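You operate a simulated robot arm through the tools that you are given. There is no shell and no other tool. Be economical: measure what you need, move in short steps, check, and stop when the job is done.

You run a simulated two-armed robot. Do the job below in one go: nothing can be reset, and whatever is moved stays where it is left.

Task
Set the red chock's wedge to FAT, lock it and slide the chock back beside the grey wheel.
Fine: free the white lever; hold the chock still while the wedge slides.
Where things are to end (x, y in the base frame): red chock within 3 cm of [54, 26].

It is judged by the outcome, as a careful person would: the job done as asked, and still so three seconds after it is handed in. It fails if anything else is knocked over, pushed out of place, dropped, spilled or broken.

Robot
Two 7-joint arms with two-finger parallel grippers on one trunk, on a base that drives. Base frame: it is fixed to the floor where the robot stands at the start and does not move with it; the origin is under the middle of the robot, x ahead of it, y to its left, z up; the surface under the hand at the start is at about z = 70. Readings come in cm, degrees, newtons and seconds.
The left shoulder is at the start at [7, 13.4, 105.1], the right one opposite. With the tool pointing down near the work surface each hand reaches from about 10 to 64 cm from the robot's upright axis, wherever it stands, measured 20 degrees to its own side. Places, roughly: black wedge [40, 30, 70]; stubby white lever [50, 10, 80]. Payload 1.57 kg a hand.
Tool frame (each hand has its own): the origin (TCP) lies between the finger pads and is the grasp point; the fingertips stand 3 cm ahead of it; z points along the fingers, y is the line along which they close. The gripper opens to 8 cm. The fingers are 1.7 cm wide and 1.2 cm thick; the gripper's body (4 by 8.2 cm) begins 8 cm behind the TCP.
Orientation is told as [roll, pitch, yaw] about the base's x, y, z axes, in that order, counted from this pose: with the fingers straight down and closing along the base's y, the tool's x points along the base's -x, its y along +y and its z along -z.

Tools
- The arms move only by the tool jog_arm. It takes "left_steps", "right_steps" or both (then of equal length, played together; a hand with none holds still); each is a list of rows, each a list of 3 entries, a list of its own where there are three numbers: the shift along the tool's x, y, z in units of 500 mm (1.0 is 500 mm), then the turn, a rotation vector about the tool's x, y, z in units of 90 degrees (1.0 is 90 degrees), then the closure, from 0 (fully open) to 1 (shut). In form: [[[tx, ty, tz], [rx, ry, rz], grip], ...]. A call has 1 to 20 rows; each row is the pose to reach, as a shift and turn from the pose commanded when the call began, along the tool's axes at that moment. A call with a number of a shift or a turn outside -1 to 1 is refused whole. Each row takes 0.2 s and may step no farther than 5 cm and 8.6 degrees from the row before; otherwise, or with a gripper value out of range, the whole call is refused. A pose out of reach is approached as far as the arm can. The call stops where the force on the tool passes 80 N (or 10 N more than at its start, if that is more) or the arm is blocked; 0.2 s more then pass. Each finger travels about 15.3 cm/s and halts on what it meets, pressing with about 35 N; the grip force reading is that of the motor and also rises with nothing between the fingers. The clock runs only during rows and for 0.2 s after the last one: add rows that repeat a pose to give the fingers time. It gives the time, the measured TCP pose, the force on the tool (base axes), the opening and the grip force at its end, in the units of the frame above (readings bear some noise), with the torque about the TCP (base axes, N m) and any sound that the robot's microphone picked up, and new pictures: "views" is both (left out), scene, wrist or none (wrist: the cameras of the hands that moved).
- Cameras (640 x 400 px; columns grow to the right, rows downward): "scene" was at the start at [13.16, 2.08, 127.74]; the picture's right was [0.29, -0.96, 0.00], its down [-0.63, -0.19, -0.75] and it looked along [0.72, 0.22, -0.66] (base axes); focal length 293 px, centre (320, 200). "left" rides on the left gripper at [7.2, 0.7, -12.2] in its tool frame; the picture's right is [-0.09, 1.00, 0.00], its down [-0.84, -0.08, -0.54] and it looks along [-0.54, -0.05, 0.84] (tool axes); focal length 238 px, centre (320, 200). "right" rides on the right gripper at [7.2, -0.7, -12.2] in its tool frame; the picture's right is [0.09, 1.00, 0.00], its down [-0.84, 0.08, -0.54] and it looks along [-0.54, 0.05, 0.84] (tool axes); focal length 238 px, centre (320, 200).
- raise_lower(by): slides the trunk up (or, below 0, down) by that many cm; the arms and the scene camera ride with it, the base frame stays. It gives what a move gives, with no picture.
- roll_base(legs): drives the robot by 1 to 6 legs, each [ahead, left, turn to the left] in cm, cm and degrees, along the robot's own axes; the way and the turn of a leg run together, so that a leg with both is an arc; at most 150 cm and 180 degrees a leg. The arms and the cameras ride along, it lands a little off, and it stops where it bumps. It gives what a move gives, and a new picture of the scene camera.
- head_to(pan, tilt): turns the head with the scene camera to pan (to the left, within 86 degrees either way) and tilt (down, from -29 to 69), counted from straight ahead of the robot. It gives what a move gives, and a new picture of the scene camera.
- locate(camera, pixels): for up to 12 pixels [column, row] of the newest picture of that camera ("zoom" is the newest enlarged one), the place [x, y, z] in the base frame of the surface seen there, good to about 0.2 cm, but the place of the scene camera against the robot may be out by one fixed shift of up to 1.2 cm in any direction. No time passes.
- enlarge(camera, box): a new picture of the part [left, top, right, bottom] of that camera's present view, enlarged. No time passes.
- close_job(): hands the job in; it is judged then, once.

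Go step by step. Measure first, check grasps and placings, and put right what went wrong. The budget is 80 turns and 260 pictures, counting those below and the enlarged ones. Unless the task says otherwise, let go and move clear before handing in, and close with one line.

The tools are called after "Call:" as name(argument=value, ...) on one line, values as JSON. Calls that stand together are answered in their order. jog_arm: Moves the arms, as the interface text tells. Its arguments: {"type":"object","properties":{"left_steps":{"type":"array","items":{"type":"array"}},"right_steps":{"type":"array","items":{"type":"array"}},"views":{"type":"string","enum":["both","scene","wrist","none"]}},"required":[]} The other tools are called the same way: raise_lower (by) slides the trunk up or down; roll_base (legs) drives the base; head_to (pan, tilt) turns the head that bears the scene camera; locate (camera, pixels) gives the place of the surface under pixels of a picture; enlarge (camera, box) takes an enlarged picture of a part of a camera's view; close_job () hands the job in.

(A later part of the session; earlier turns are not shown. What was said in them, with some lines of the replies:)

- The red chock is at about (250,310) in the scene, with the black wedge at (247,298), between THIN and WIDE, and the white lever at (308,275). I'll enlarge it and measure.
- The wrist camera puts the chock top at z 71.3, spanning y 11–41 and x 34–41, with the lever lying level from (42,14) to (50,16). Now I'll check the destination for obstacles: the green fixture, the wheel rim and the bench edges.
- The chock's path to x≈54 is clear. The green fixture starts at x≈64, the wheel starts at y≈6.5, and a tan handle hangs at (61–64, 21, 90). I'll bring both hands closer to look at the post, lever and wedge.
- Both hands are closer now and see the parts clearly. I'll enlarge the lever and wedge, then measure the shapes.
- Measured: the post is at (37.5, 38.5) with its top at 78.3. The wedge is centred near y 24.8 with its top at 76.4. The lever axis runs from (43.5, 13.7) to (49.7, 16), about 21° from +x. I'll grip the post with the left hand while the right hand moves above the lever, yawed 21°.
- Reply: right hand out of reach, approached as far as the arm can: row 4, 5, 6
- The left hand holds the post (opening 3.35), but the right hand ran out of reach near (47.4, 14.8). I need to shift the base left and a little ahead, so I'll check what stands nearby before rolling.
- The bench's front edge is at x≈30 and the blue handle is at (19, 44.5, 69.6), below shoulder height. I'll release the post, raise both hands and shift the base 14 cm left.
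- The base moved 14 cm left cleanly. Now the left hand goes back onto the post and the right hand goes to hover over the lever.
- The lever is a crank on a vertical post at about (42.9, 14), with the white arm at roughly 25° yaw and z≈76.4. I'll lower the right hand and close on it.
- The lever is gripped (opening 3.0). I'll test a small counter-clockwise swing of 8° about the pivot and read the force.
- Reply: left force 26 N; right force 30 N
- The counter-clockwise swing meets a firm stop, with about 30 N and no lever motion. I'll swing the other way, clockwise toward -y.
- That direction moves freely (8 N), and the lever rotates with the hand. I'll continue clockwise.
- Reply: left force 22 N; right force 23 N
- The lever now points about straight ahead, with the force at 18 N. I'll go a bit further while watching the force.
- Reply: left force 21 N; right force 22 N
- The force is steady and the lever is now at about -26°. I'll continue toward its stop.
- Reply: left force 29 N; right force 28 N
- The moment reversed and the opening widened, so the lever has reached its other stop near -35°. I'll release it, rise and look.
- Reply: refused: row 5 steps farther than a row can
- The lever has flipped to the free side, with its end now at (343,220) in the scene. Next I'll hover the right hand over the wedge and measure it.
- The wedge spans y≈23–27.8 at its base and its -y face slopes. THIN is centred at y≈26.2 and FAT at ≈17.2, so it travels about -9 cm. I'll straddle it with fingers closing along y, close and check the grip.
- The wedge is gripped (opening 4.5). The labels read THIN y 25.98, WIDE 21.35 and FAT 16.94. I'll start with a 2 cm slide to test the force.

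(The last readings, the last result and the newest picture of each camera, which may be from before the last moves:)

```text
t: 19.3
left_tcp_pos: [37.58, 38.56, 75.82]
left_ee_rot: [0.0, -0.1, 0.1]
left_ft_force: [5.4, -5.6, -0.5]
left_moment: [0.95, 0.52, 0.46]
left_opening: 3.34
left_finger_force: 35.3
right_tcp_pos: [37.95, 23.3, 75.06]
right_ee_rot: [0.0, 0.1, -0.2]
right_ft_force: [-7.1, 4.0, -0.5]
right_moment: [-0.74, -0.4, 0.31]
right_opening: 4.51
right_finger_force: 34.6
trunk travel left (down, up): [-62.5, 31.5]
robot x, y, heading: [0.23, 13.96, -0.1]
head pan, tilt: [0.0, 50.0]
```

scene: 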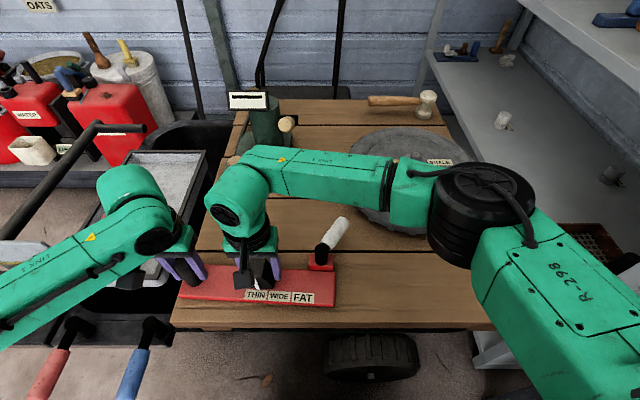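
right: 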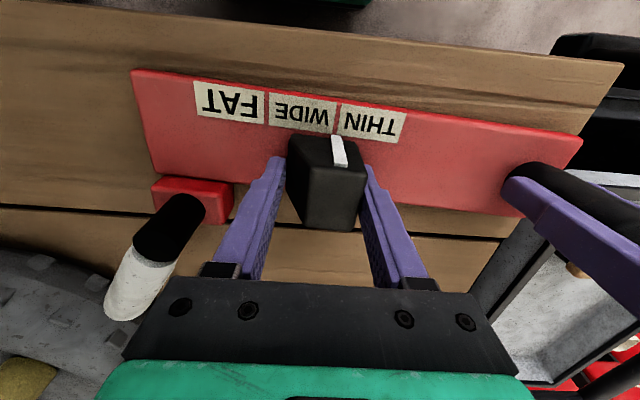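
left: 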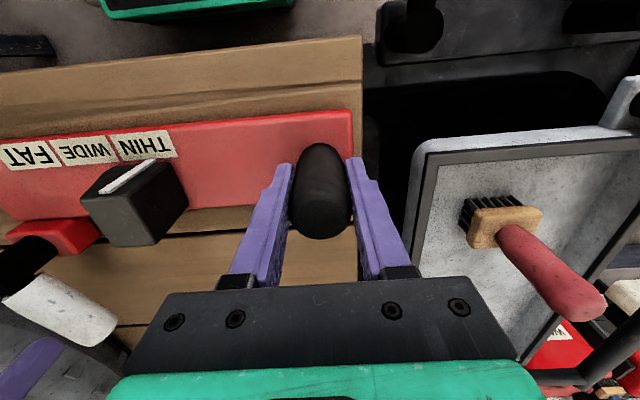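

The wedge slides freely at about 8 N and the chock is still. I'll continue another 7 cm to FAT.

Call:
jog_arm(right_steps=[[[0, -0.04, 0], [0, 0, 0], 1], [[0, -0.08, 0], [0, 0, 0], 1], [[0, -0.11, 0], [0, 0, 0], 1], [[0, -0.13, 0], [0, 0, 0], 1], [[0, -0.14, 0], [0, 0, 0], 1]], views="both")

Call:
enlarge(camera="right", box=[240, 50, 440, 200])

```text
t: 20.5
left_tcp_pos: [37.56, 38.58, 75.75]
left_ee_rot: [-0.1, -0.1, 0.2]
left_ft_force: [1.3, -6.7, 0.7]
left_moment: [0.91, -0.12, 0.43]
left_opening: 3.35
left_finger_force: 34.8
right_tcp_pos: [37.92, 16.29, 74.98]
right_ee_rot: [0.1, -0.1, -0.3]
right_ft_force: [-5.1, 5.8, 6.2]
right_moment: [-0.76, 0.02, -0.18]
right_opening: 4.46
right_finger_force: 35.2
trunk travel left (down, up): [-62.5, 31.5]
robot x, y, heading: [-0.16, 14.16, 0.0]
head pan, tilt: [0.0, 50.0]
```

scene: 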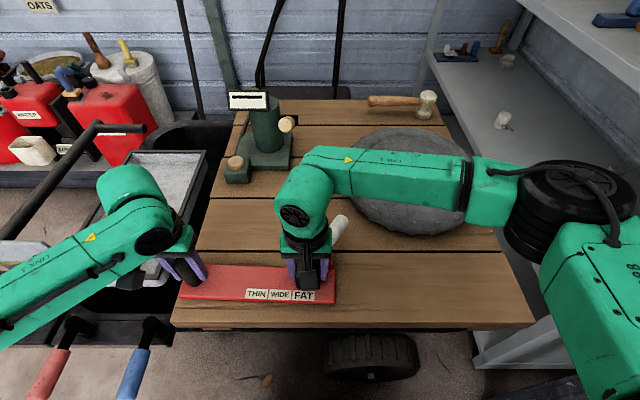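
right: 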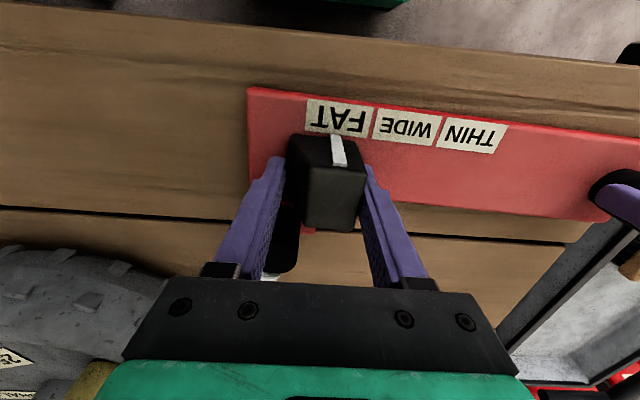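

```text
2.67 times, centred on (340, 125) of right
```

zoom: 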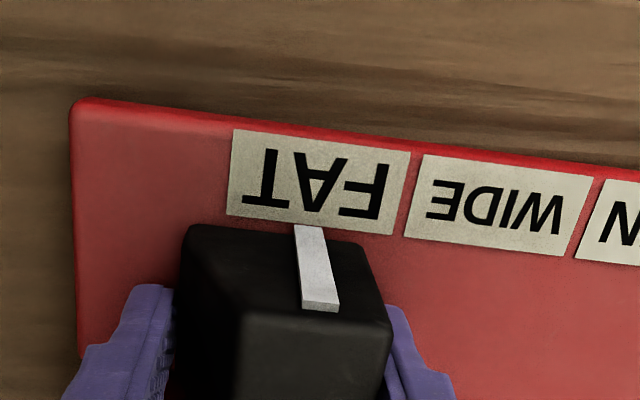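

The indicator points at the middle of FAT (zoom x≈308; label centre ≈310). Now I'll release the wedge, rise and move over the lever to lock it.

Call:
jog_arm(right_steps=[[[0, 0, 0], [0, 0, 0], 0.3], [[0, 0, 0], [0, 0, 0], 0], [[0, 0, 0], [0, 0, 0], 0], [[0, 0, -0.09], [0, 0, 0], 0], [[0, 0, -0.18], [0, 0, 0.08], 0], [[-0.07, -0.03, -0.2], [0, 0, 0.16], 0], [[-0.13, -0.07, -0.2], [0, 0, 0.24], 0], [[-0.166, -0.104, -0.18], [0, 0, 0.32], 0], [[-0.166, -0.104, -0.16], [0, 0, 0.4], 0]])

```text
t: 22.5
left_tcp_pos: [37.76, 38.76, 75.76]
left_ee_rot: [0.0, -0.1, 0.2]
left_ft_force: [-0.5, 3.5, 2.1]
left_moment: [-0.46, 0.11, 0.04]
left_opening: 3.35
left_finger_force: 35.2
right_tcp_pos: [46.24, 10.86, 82.94]
right_ee_rot: [0.0, 0.0, -36.5]
right_ft_force: [1.2, -0.4, -0.8]
right_moment: [0.01, 0.02, 0.0]
right_opening: 7.98
right_finger_force: 0.1
trunk travel left (down, up): [-62.5, 31.5]
robot x, y, heading: [-0.28, 14.28, 0.3]
head pan, tilt: [0.0, 50.0]
```

scene: 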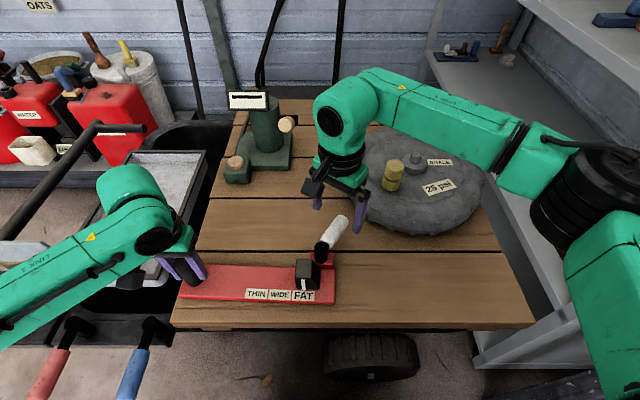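
right: 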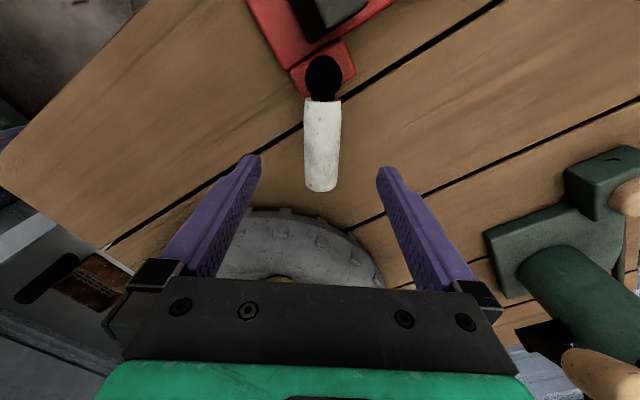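

The lever is lined up under the hand (px 321). I'll lower, grip and swing it counter-clockwise 48° about the refined pivot (42.6, 13.6).

Call:
jog_arm(right_steps=[[[0, 0, 0.065], [0, 0, 0], 0], [[0, 0, 0.13], [0, 0, 0], 0], [[0, 0, 0.13], [0, 0, 0], 0.7], [[0, 0, 0.13], [0, 0, 0], 1], [[0, 0, 0.13], [0, 0, 0], 1], [[0.0009, 0.0127, 0.13], [0, 0, -0.089], 1], [[0.0035, 0.0251, 0.13], [0, 0, -0.178], 1], [[0.0079, 0.037, 0.13], [0, 0, -0.267], 1], [[0.0138, 0.0482, 0.13], [0, 0, -0.356], 1], [[0.0213, 0.0585, 0.13], [0, 0, -0.444], 1], [[0.0301, 0.0676, 0.13], [0, 0, -0.533], 1]])

```text
t: 24.9
left_tcp_pos: [37.59, 38.65, 75.94]
left_ee_rot: [-0.3, -0.1, 0.1]
left_ft_force: [2.3, -14.6, 1.8]
left_moment: [0.98, -0.18, -0.15]
left_opening: 3.33
left_finger_force: 35.3
right_tcp_pos: [46.83, 14.88, 76.68]
right_ee_rot: [0.2, 0.1, 11.6]
right_ft_force: [-2.5, 17.5, -0.4]
right_moment: [-0.06, 0.39, -0.85]
right_opening: 2.92
right_finger_force: 34.5
trunk travel left (down, up): [-62.5, 31.5]
robot x, y, heading: [-0.25, 13.91, 0.1]
head pan, tilt: [0.0, 50.0]
```

scene: 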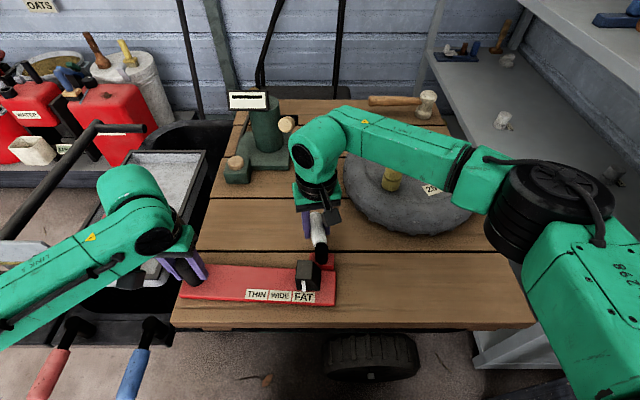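
right: 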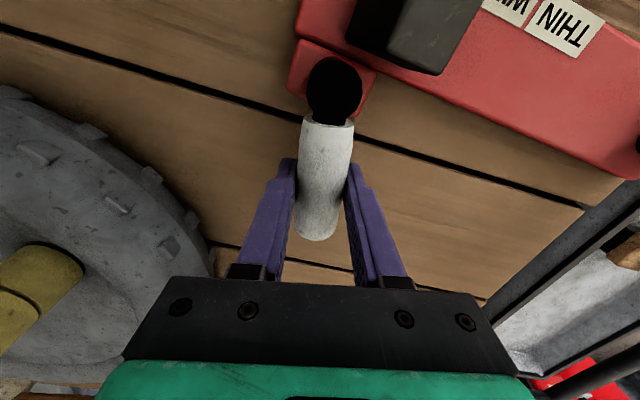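

The lever is now at about +12°. I'll swing another 20° to reach the locked stop.

Call:
jog_arm(right_steps=[[[0.0009, 0.0127, 0], [0, 0, -0.089], 1], [[0.0035, 0.0251, 0], [0, 0, -0.178], 1], [[0.0055, 0.0311, 0], [0, 0, -0.222], 1], [[0.0055, 0.0311, 0], [0, 0, -0.222], 1]])

```text
t: 25.9
left_tcp_pos: [37.48, 38.89, 75.83]
left_ee_rot: [0.4, 0.1, 0.5]
left_ft_force: [-11.0, 17.5, 2.9]
left_moment: [-1.49, -0.49, 0.19]
left_opening: 3.37
left_finger_force: 35.1
right_tcp_pos: [46.6, 15.83, 76.59]
right_ee_rot: [-0.4, 0.1, 31.4]
right_ft_force: [12.0, -22.1, 5.1]
right_moment: [-0.49, 0.34, -0.76]
right_opening: 3.35
right_finger_force: 35.2
trunk travel left (down, up): [-62.5, 31.5]
robot x, y, heading: [0.1, 13.98, 0.2]
head pan, tilt: [0.0, 50.0]
```

scene: 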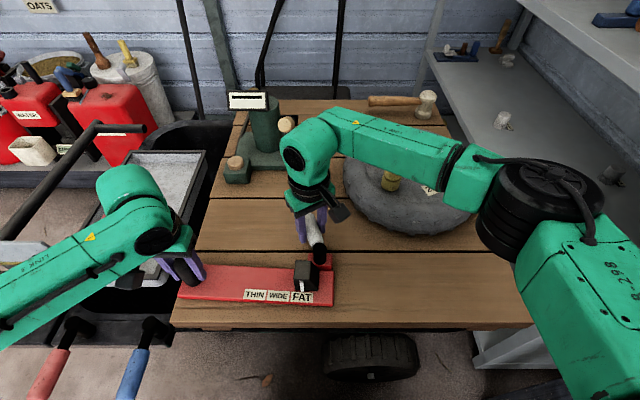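
right: 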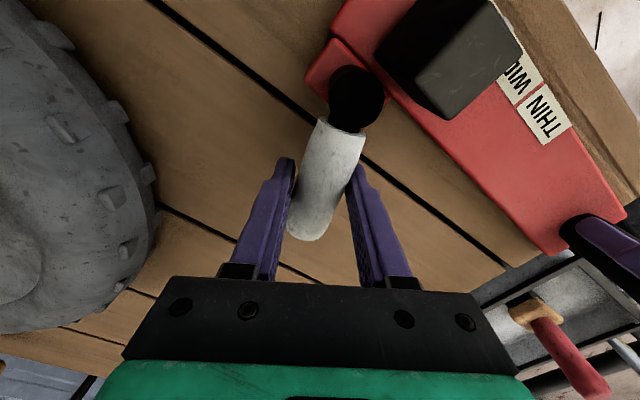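

The signature matches the original locked stop (+31° commanded, opening 3.35). I'll ease off, release and rise, then verify.

Call:
jog_arm(right_steps=[[[0, -0.008, 0], [0, 0, 0.06], 0.7], [[0, -0.008, 0], [0, 0, 0.06], 0], [[0, -0.008, 0], [0, 0, 0.06], 0], [[0, -0.008, -0.08], [0, 0, 0.1], 0], [[0.02, -0.008, -0.16], [0, 0, 0.18], 0], [[0.06, 0.02, -0.19], [0, 0, 0.27], 0], [[0.1, 0.04, -0.19], [0, 0, 0.345], 0]])

Call:
enlarge(camera="scene", box=[170, 80, 350, 320])

Call:
locate(camera="scene", pixels=[[287, 124], [248, 100], [235, 162], [265, 120], [236, 178], [304, 270], [303, 285], [257, 295], [281, 295], [303, 297]])

```text
t: 27.5
left_tcp_pos: [37.64, 38.54, 75.85]
left_ee_rot: [0.0, 0.0, 0.2]
left_ft_force: [1.0, -1.8, -0.8]
left_moment: [0.65, -0.04, 0.08]
left_opening: 3.33
left_finger_force: 35.0
right_tcp_pos: [41.0, 15.31, 86.12]
right_ee_rot: [0.0, 0.1, 0.4]
right_ft_force: [-0.2, 0.4, 0.0]
right_moment: [-0.01, -0.02, -0.02]
right_opening: 8.01
right_finger_force: 0.0
trunk travel left (down, up): [-62.5, 31.5]
robot x, y, heading: [-0.04, 14.22, -0.0]
head pan, tilt: [0.0, 50.0]
```

scene: 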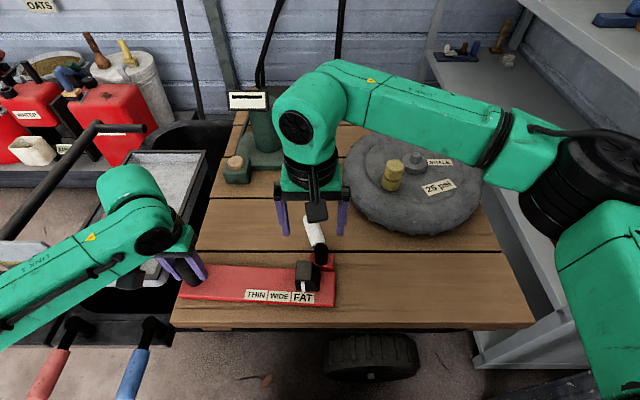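
right: 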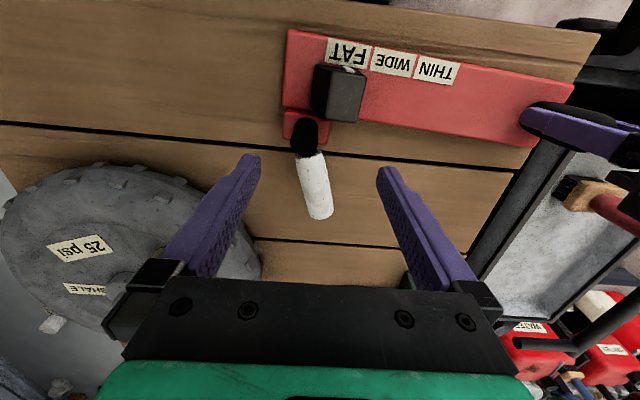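

```text
1.67 times, centred on (260, 200) of scene
```

zoom: 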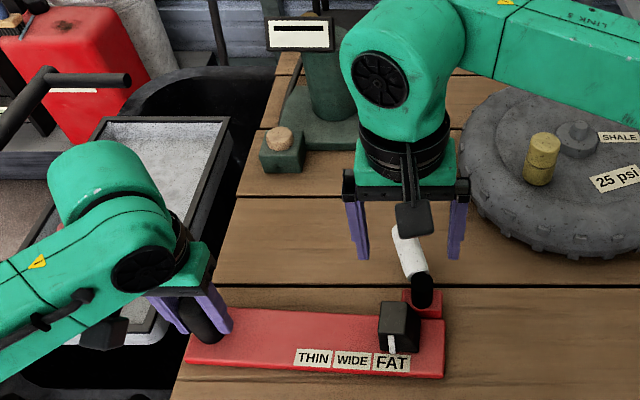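

```text
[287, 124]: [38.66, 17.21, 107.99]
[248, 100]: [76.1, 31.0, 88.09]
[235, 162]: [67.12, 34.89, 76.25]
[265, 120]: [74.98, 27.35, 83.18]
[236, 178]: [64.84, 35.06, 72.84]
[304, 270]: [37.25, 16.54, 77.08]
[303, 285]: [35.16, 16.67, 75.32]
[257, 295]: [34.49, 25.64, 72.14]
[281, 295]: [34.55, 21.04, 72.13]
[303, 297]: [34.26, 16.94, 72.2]
```

The lever is back in its locked position and the wedge sits at FAT. A tan handle hangs near (60.5, 20, 92), so I'll keep the right wrist back. The right hand will push on the wedge's front face with closed fingers while the left, gripping the post, moves along. First the right hand goes in front of the wedge.

Call:
jog_arm(right_steps=[[[0.08, 0.02, 0], [0, 0, 0], 0.5], [[0.15, 0.02, 0.02], [0, 0, 0], 1], [[0.15, 0.02, 0.1], [0, 0, 0], 1], [[0.15, 0.02, 0.18], [0, 0, 0], 1], [[0.15, 0.02, 0.222], [0, 0, 0], 1]])

```text
t: 28.7
left_tcp_pos: [37.57, 38.63, 75.88]
left_ee_rot: [0.0, 0.1, 0.2]
left_ft_force: [0.4, -1.2, 0.0]
left_moment: [0.63, 0.05, -0.02]
left_opening: 3.32
left_finger_force: 34.8
right_tcp_pos: [33.72, 16.19, 74.87]
right_ee_rot: [0.0, -0.1, 0.5]
right_ft_force: [0.5, -0.5, 0.2]
right_moment: [0.0, 0.01, 0.0]
right_opening: 0.02
right_finger_force: 21.4
trunk travel left (down, up): [-62.5, 31.5]
robot x, y, heading: [-0.11, 14.05, 0.1]
head pan, tilt: [0.0, 50.0]
```

scene: 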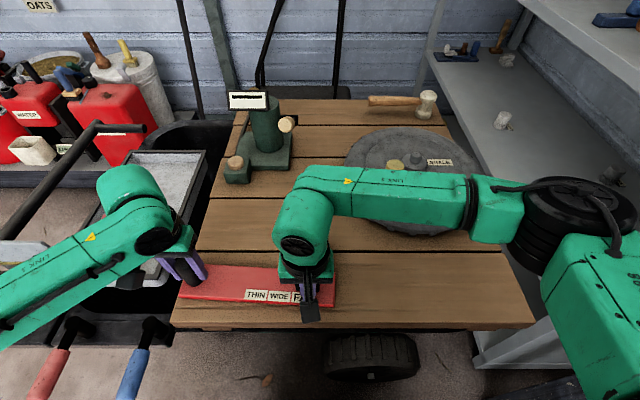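
right: 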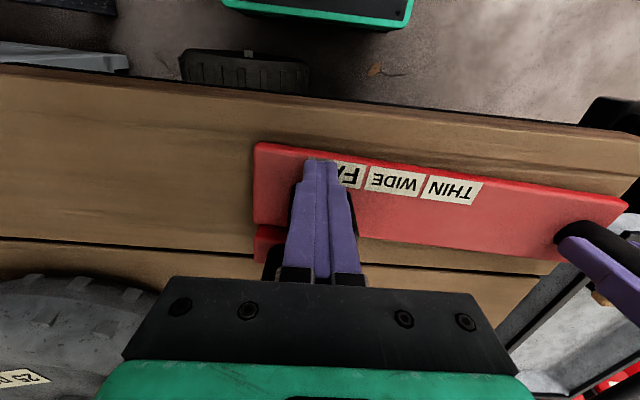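

The fingers are in front of the wedge with a gap of about 1.2 cm. I'll close the gap, then move both hands +x together by 5 cm and check.

Call:
jog_arm(left_steps=[[[0, 0, 0], [0, 0, 0], 1], [[-0.02, 0, 0], [0, 0, 0], 1], [[-0.045, 0, 0], [0, 0, 0], 1], [[-0.07, 0, 0], [0, 0, 0], 1], [[-0.1, 0, 0], [0, 0, 0], 1]], right_steps=[[[-0.025, 0, 0], [0, 0, 0], 1], [[-0.045, 0, 0], [0, 0, 0], 1], [[-0.07, 0, 0], [0, 0, 0], 1], [[-0.095, 0, 0], [0, 0, 0], 1], [[-0.125, 0, 0], [0, 0, 0], 1]])

```text
t: 29.9
left_tcp_pos: [42.68, 38.64, 75.82]
left_ee_rot: [0.0, -0.1, 0.1]
left_ft_force: [1.1, -1.0, 0.9]
left_moment: [0.34, 0.15, -0.15]
left_opening: 3.33
left_finger_force: 34.9
right_tcp_pos: [40.06, 16.19, 75.04]
right_ee_rot: [0.1, 0.0, 0.6]
right_ft_force: [0.6, 0.3, 0.9]
right_moment: [0.03, 0.0, -0.02]
right_opening: 0.02
right_finger_force: 21.3
trunk travel left (down, up): [-62.5, 31.5]
robot x, y, heading: [-0.27, 13.83, 0.1]
head pan, tilt: [0.0, 50.0]
```

scene: 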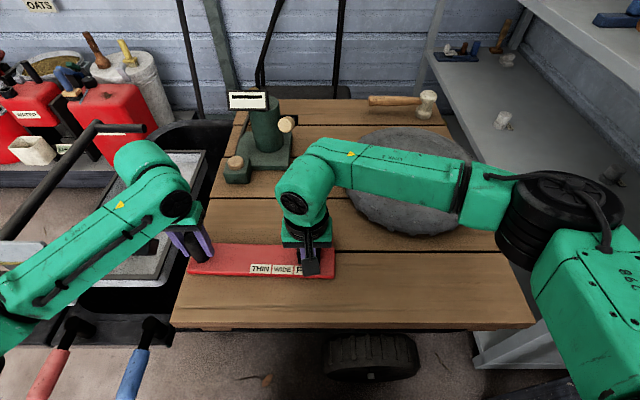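
right: 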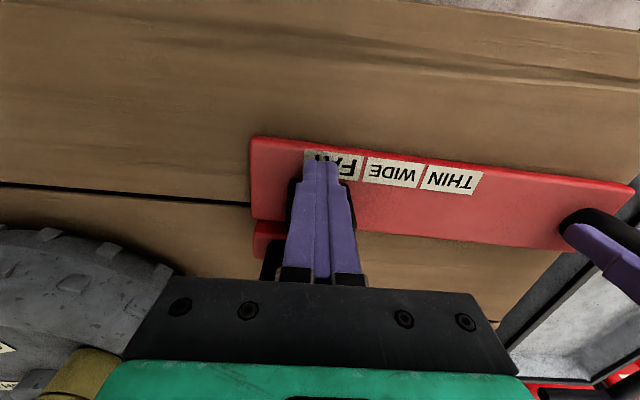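
left: 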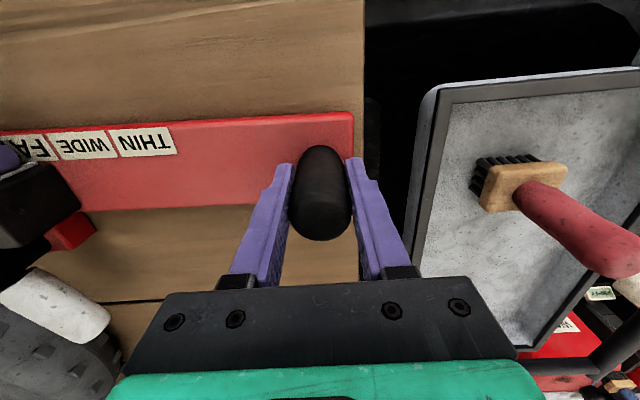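

The chock follows squarely with almost no force, and the left camera view of the chock is unchanged. I'll advance another 6 cm.

Call:
jog_arm(left_steps=[[[-0.03, 0, 0], [0, 0, 0], 1], [[-0.06, 0, 0], [0, 0, 0], 1], [[-0.09, 0, 0], [0, 0, 0], 1], [[-0.12, 0, 0], [0, 0, 0], 1]], right_steps=[[[-0.03, 0, 0], [0, 0, 0], 1], [[-0.06, 0, 0], [0, 0, 0], 1], [[-0.09, 0, 0], [0, 0, 0], 1], [[-0.12, 0, 0], [0, 0, 0], 1]])

```text
t: 30.9
left_tcp_pos: [48.81, 38.42, 75.91]
left_ee_rot: [0.0, 0.0, 0.1]
left_ft_force: [1.6, -0.6, -1.0]
left_moment: [0.5, 0.0, 0.07]
left_opening: 3.34
left_finger_force: 34.8
right_tcp_pos: [45.95, 16.25, 74.91]
right_ee_rot: [0.0, 0.0, 0.5]
right_ft_force: [0.1, 0.5, -0.4]
right_moment: [0.0, -0.01, 0.02]
right_opening: 0.02
right_finger_force: 21.0
trunk travel left (down, up): [-62.5, 31.5]
robot x, y, heading: [0.02, 14.02, -0.0]
head pan, tilt: [0.0, 50.0]
```

scene: 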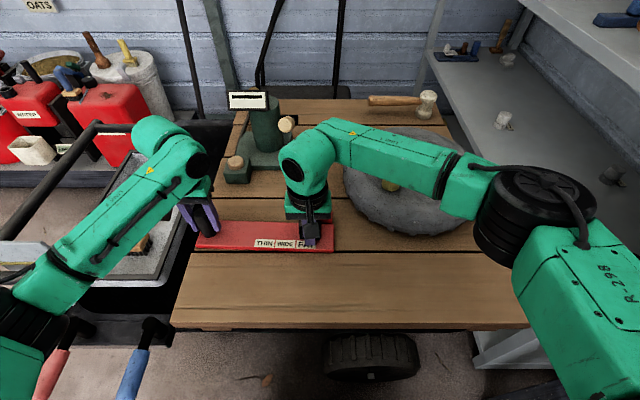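
right: 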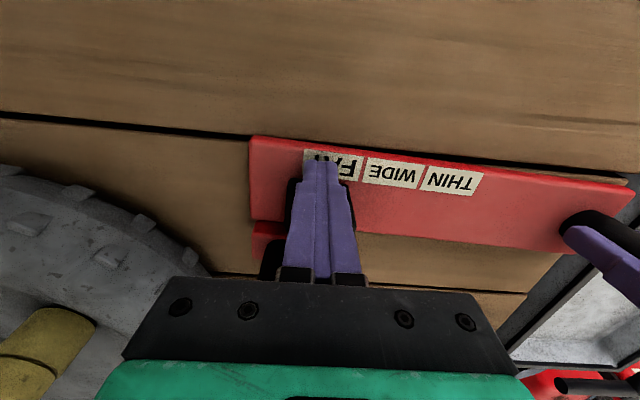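
left: 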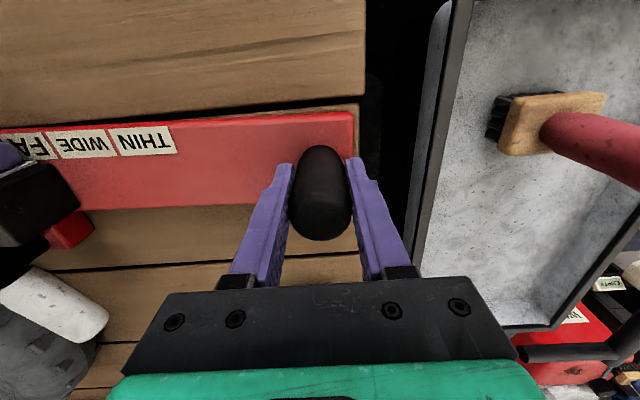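

All square still. One more 5 cm push brings the post to x≈53.9, which puts the chock centre at x≈54.

Call:
jog_arm(left_steps=[[[-0.03, 0, 0], [0, 0, 0], 1], [[-0.06, 0, 0], [0, 0, 0], 1], [[-0.085, 0, 0], [0, 0, 0], 1], [[-0.102, 0, 0], [0, 0, 0], 1]], right_steps=[[[-0.03, 0, 0], [0, 0, 0], 1], [[-0.06, 0, 0], [0, 0, 0], 1], [[-0.085, 0, 0], [0, 0, 0], 1], [[-0.102, 0, 0], [0, 0, 0], 1]])

```text
t: 31.9
left_tcp_pos: [53.89, 38.66, 75.92]
left_ee_rot: [-0.1, 0.0, 0.1]
left_ft_force: [0.0, 0.0, -0.4]
left_moment: [0.73, 0.11, -0.01]
left_opening: 3.32
left_finger_force: 34.9
right_tcp_pos: [51.09, 16.34, 74.94]
right_ee_rot: [0.1, 0.1, 0.6]
right_ft_force: [0.1, 0.1, 0.5]
right_moment: [0.03, 0.01, -0.01]
right_opening: 0.0
right_finger_force: 21.1
trunk travel left (down, up): [-62.5, 31.5]
robot x, y, heading: [-0.1, 14.08, 0.1]
head pan, tilt: [0.0, 50.0]
```

scene: 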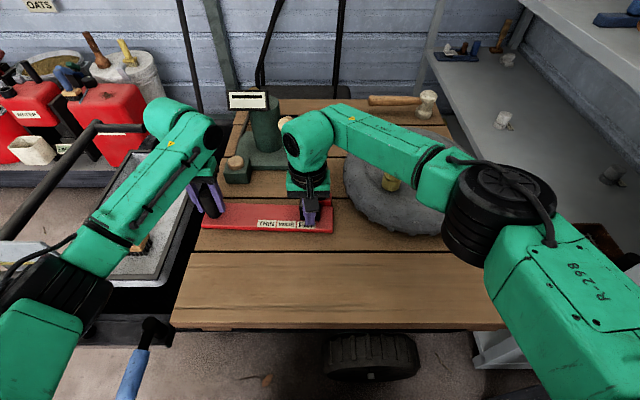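
right: 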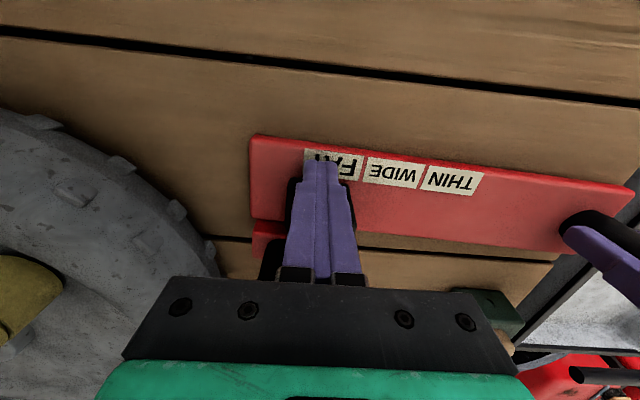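
left: 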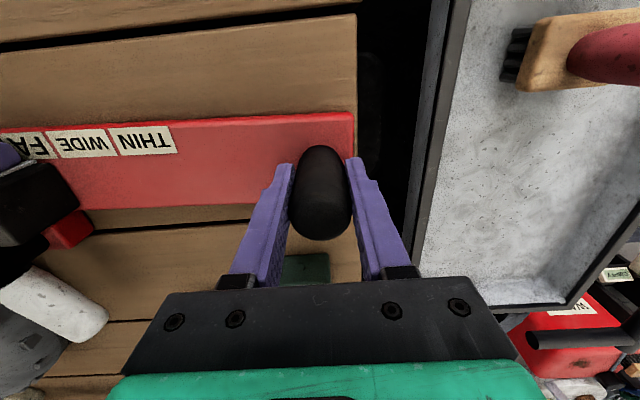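

The chock is at its place. The right hand backs off in -x and then rises, while the left opens and rises straight up.

Call:
jog_arm(left_steps=[[[0, 0, 0], [0, 0, 0], 0], [[0, 0, 0], [0, 0, 0], 0], [[0, 0, -0.06], [0, 0, 0], 0], [[0, 0, -0.14], [0, 0, 0], 0], [[0.05, 0, -0.22], [0, 0, 0], 0], [[0.12, 0, -0.28], [0, 0, 0], 0], [[0.2, 0, -0.3], [0, 0, 0], 0]], right_steps=[[[0.05, 0, 0], [0, 0, 0], 1], [[0.1, 0, 0], [0, 0, 0], 1], [[0.18, 0, -0.04], [0, 0, 0], 1], [[0.24, 0, -0.12], [0, 0, 0], 1], [[0.26, -0.05, -0.2], [0, 0, 0], 1], [[0.26, -0.12, -0.26], [0, 0, 0], 1], [[0.26, -0.18, -0.32], [0, 0, 0], 1]])

Call:
enlarge(camera="scene", box=[180, 120, 360, 260])

```text
t: 33.5
left_tcp_pos: [43.66, 38.32, 90.87]
left_ee_rot: [0.0, 0.0, 0.2]
left_ft_force: [-0.9, 0.2, 0.8]
left_moment: [0.01, -0.02, 0.02]
left_opening: 7.99
left_finger_force: 0.1
right_tcp_pos: [38.11, 7.16, 91.13]
right_ee_rot: [0.0, -0.1, 0.6]
right_ft_force: [0.5, -0.5, 1.0]
right_moment: [0.01, -0.04, 0.01]
right_opening: 0.0
right_finger_force: 21.3
trunk travel left (down, up): [-62.5, 31.5]
robot x, y, heading: [0.02, 13.93, 0.1]
head pan, tilt: [0.0, 50.0]
```

scene: 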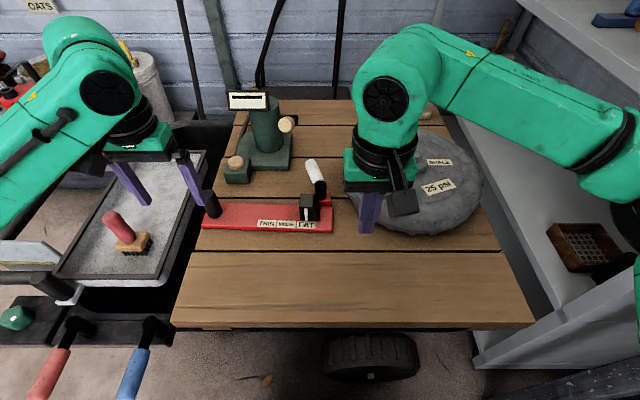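
right: 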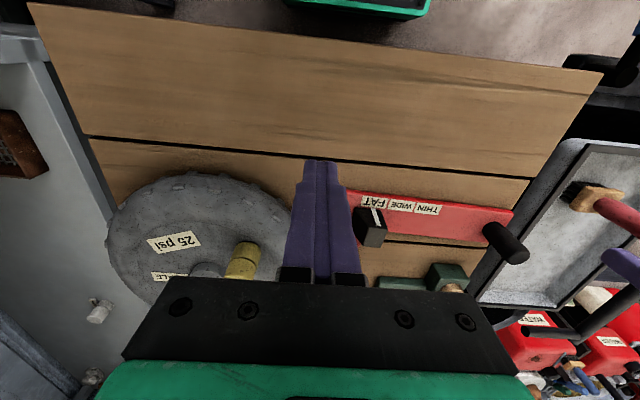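
left: 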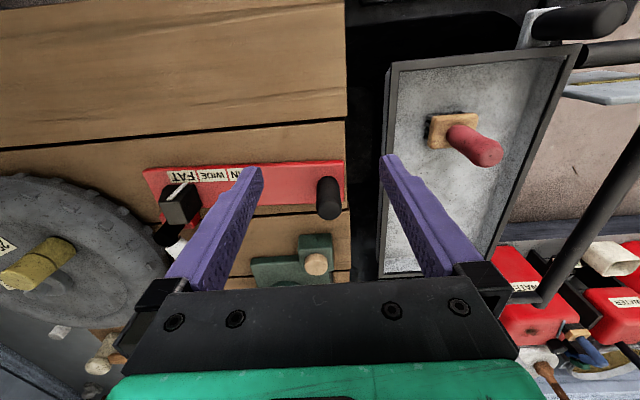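

```text
2.86 times, centred on (270, 190) of scene
```

zoom: 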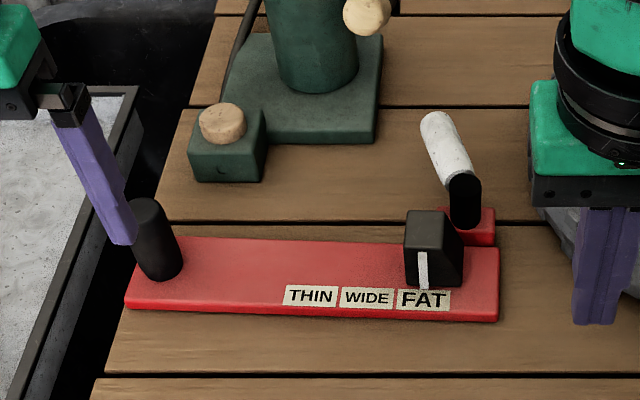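

The wedge is at FAT (indicator at zoom 422, label centre 424) and the lever is in its locked position. A last measurement of the chock's corners follows.

Call:
locate(camera="left", pixels=[[147, 172], [340, 163], [343, 205], [240, 185], [328, 190]])

Call:
locate(camera="scene", pixels=[[206, 227], [331, 230], [208, 204], [270, 205]])

```text
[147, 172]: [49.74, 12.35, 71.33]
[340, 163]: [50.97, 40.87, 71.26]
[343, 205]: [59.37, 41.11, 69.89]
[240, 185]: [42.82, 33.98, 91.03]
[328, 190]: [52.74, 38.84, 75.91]
```

```text
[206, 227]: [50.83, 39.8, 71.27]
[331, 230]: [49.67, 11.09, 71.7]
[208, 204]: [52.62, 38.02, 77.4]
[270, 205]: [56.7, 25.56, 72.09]
```

The chock's front edge is at x≈50–51 and it spans y≈11–41, so its centre is about (53.8, 26). Both hands are clear, so I'm handing in.

Call:
close_job()

```text
The job is handed in.
```

The red chock's wedge is set to FAT and locked, and the chock now sits beside the grey wheel at about (53.8, 26), within the 3 cm allowed.
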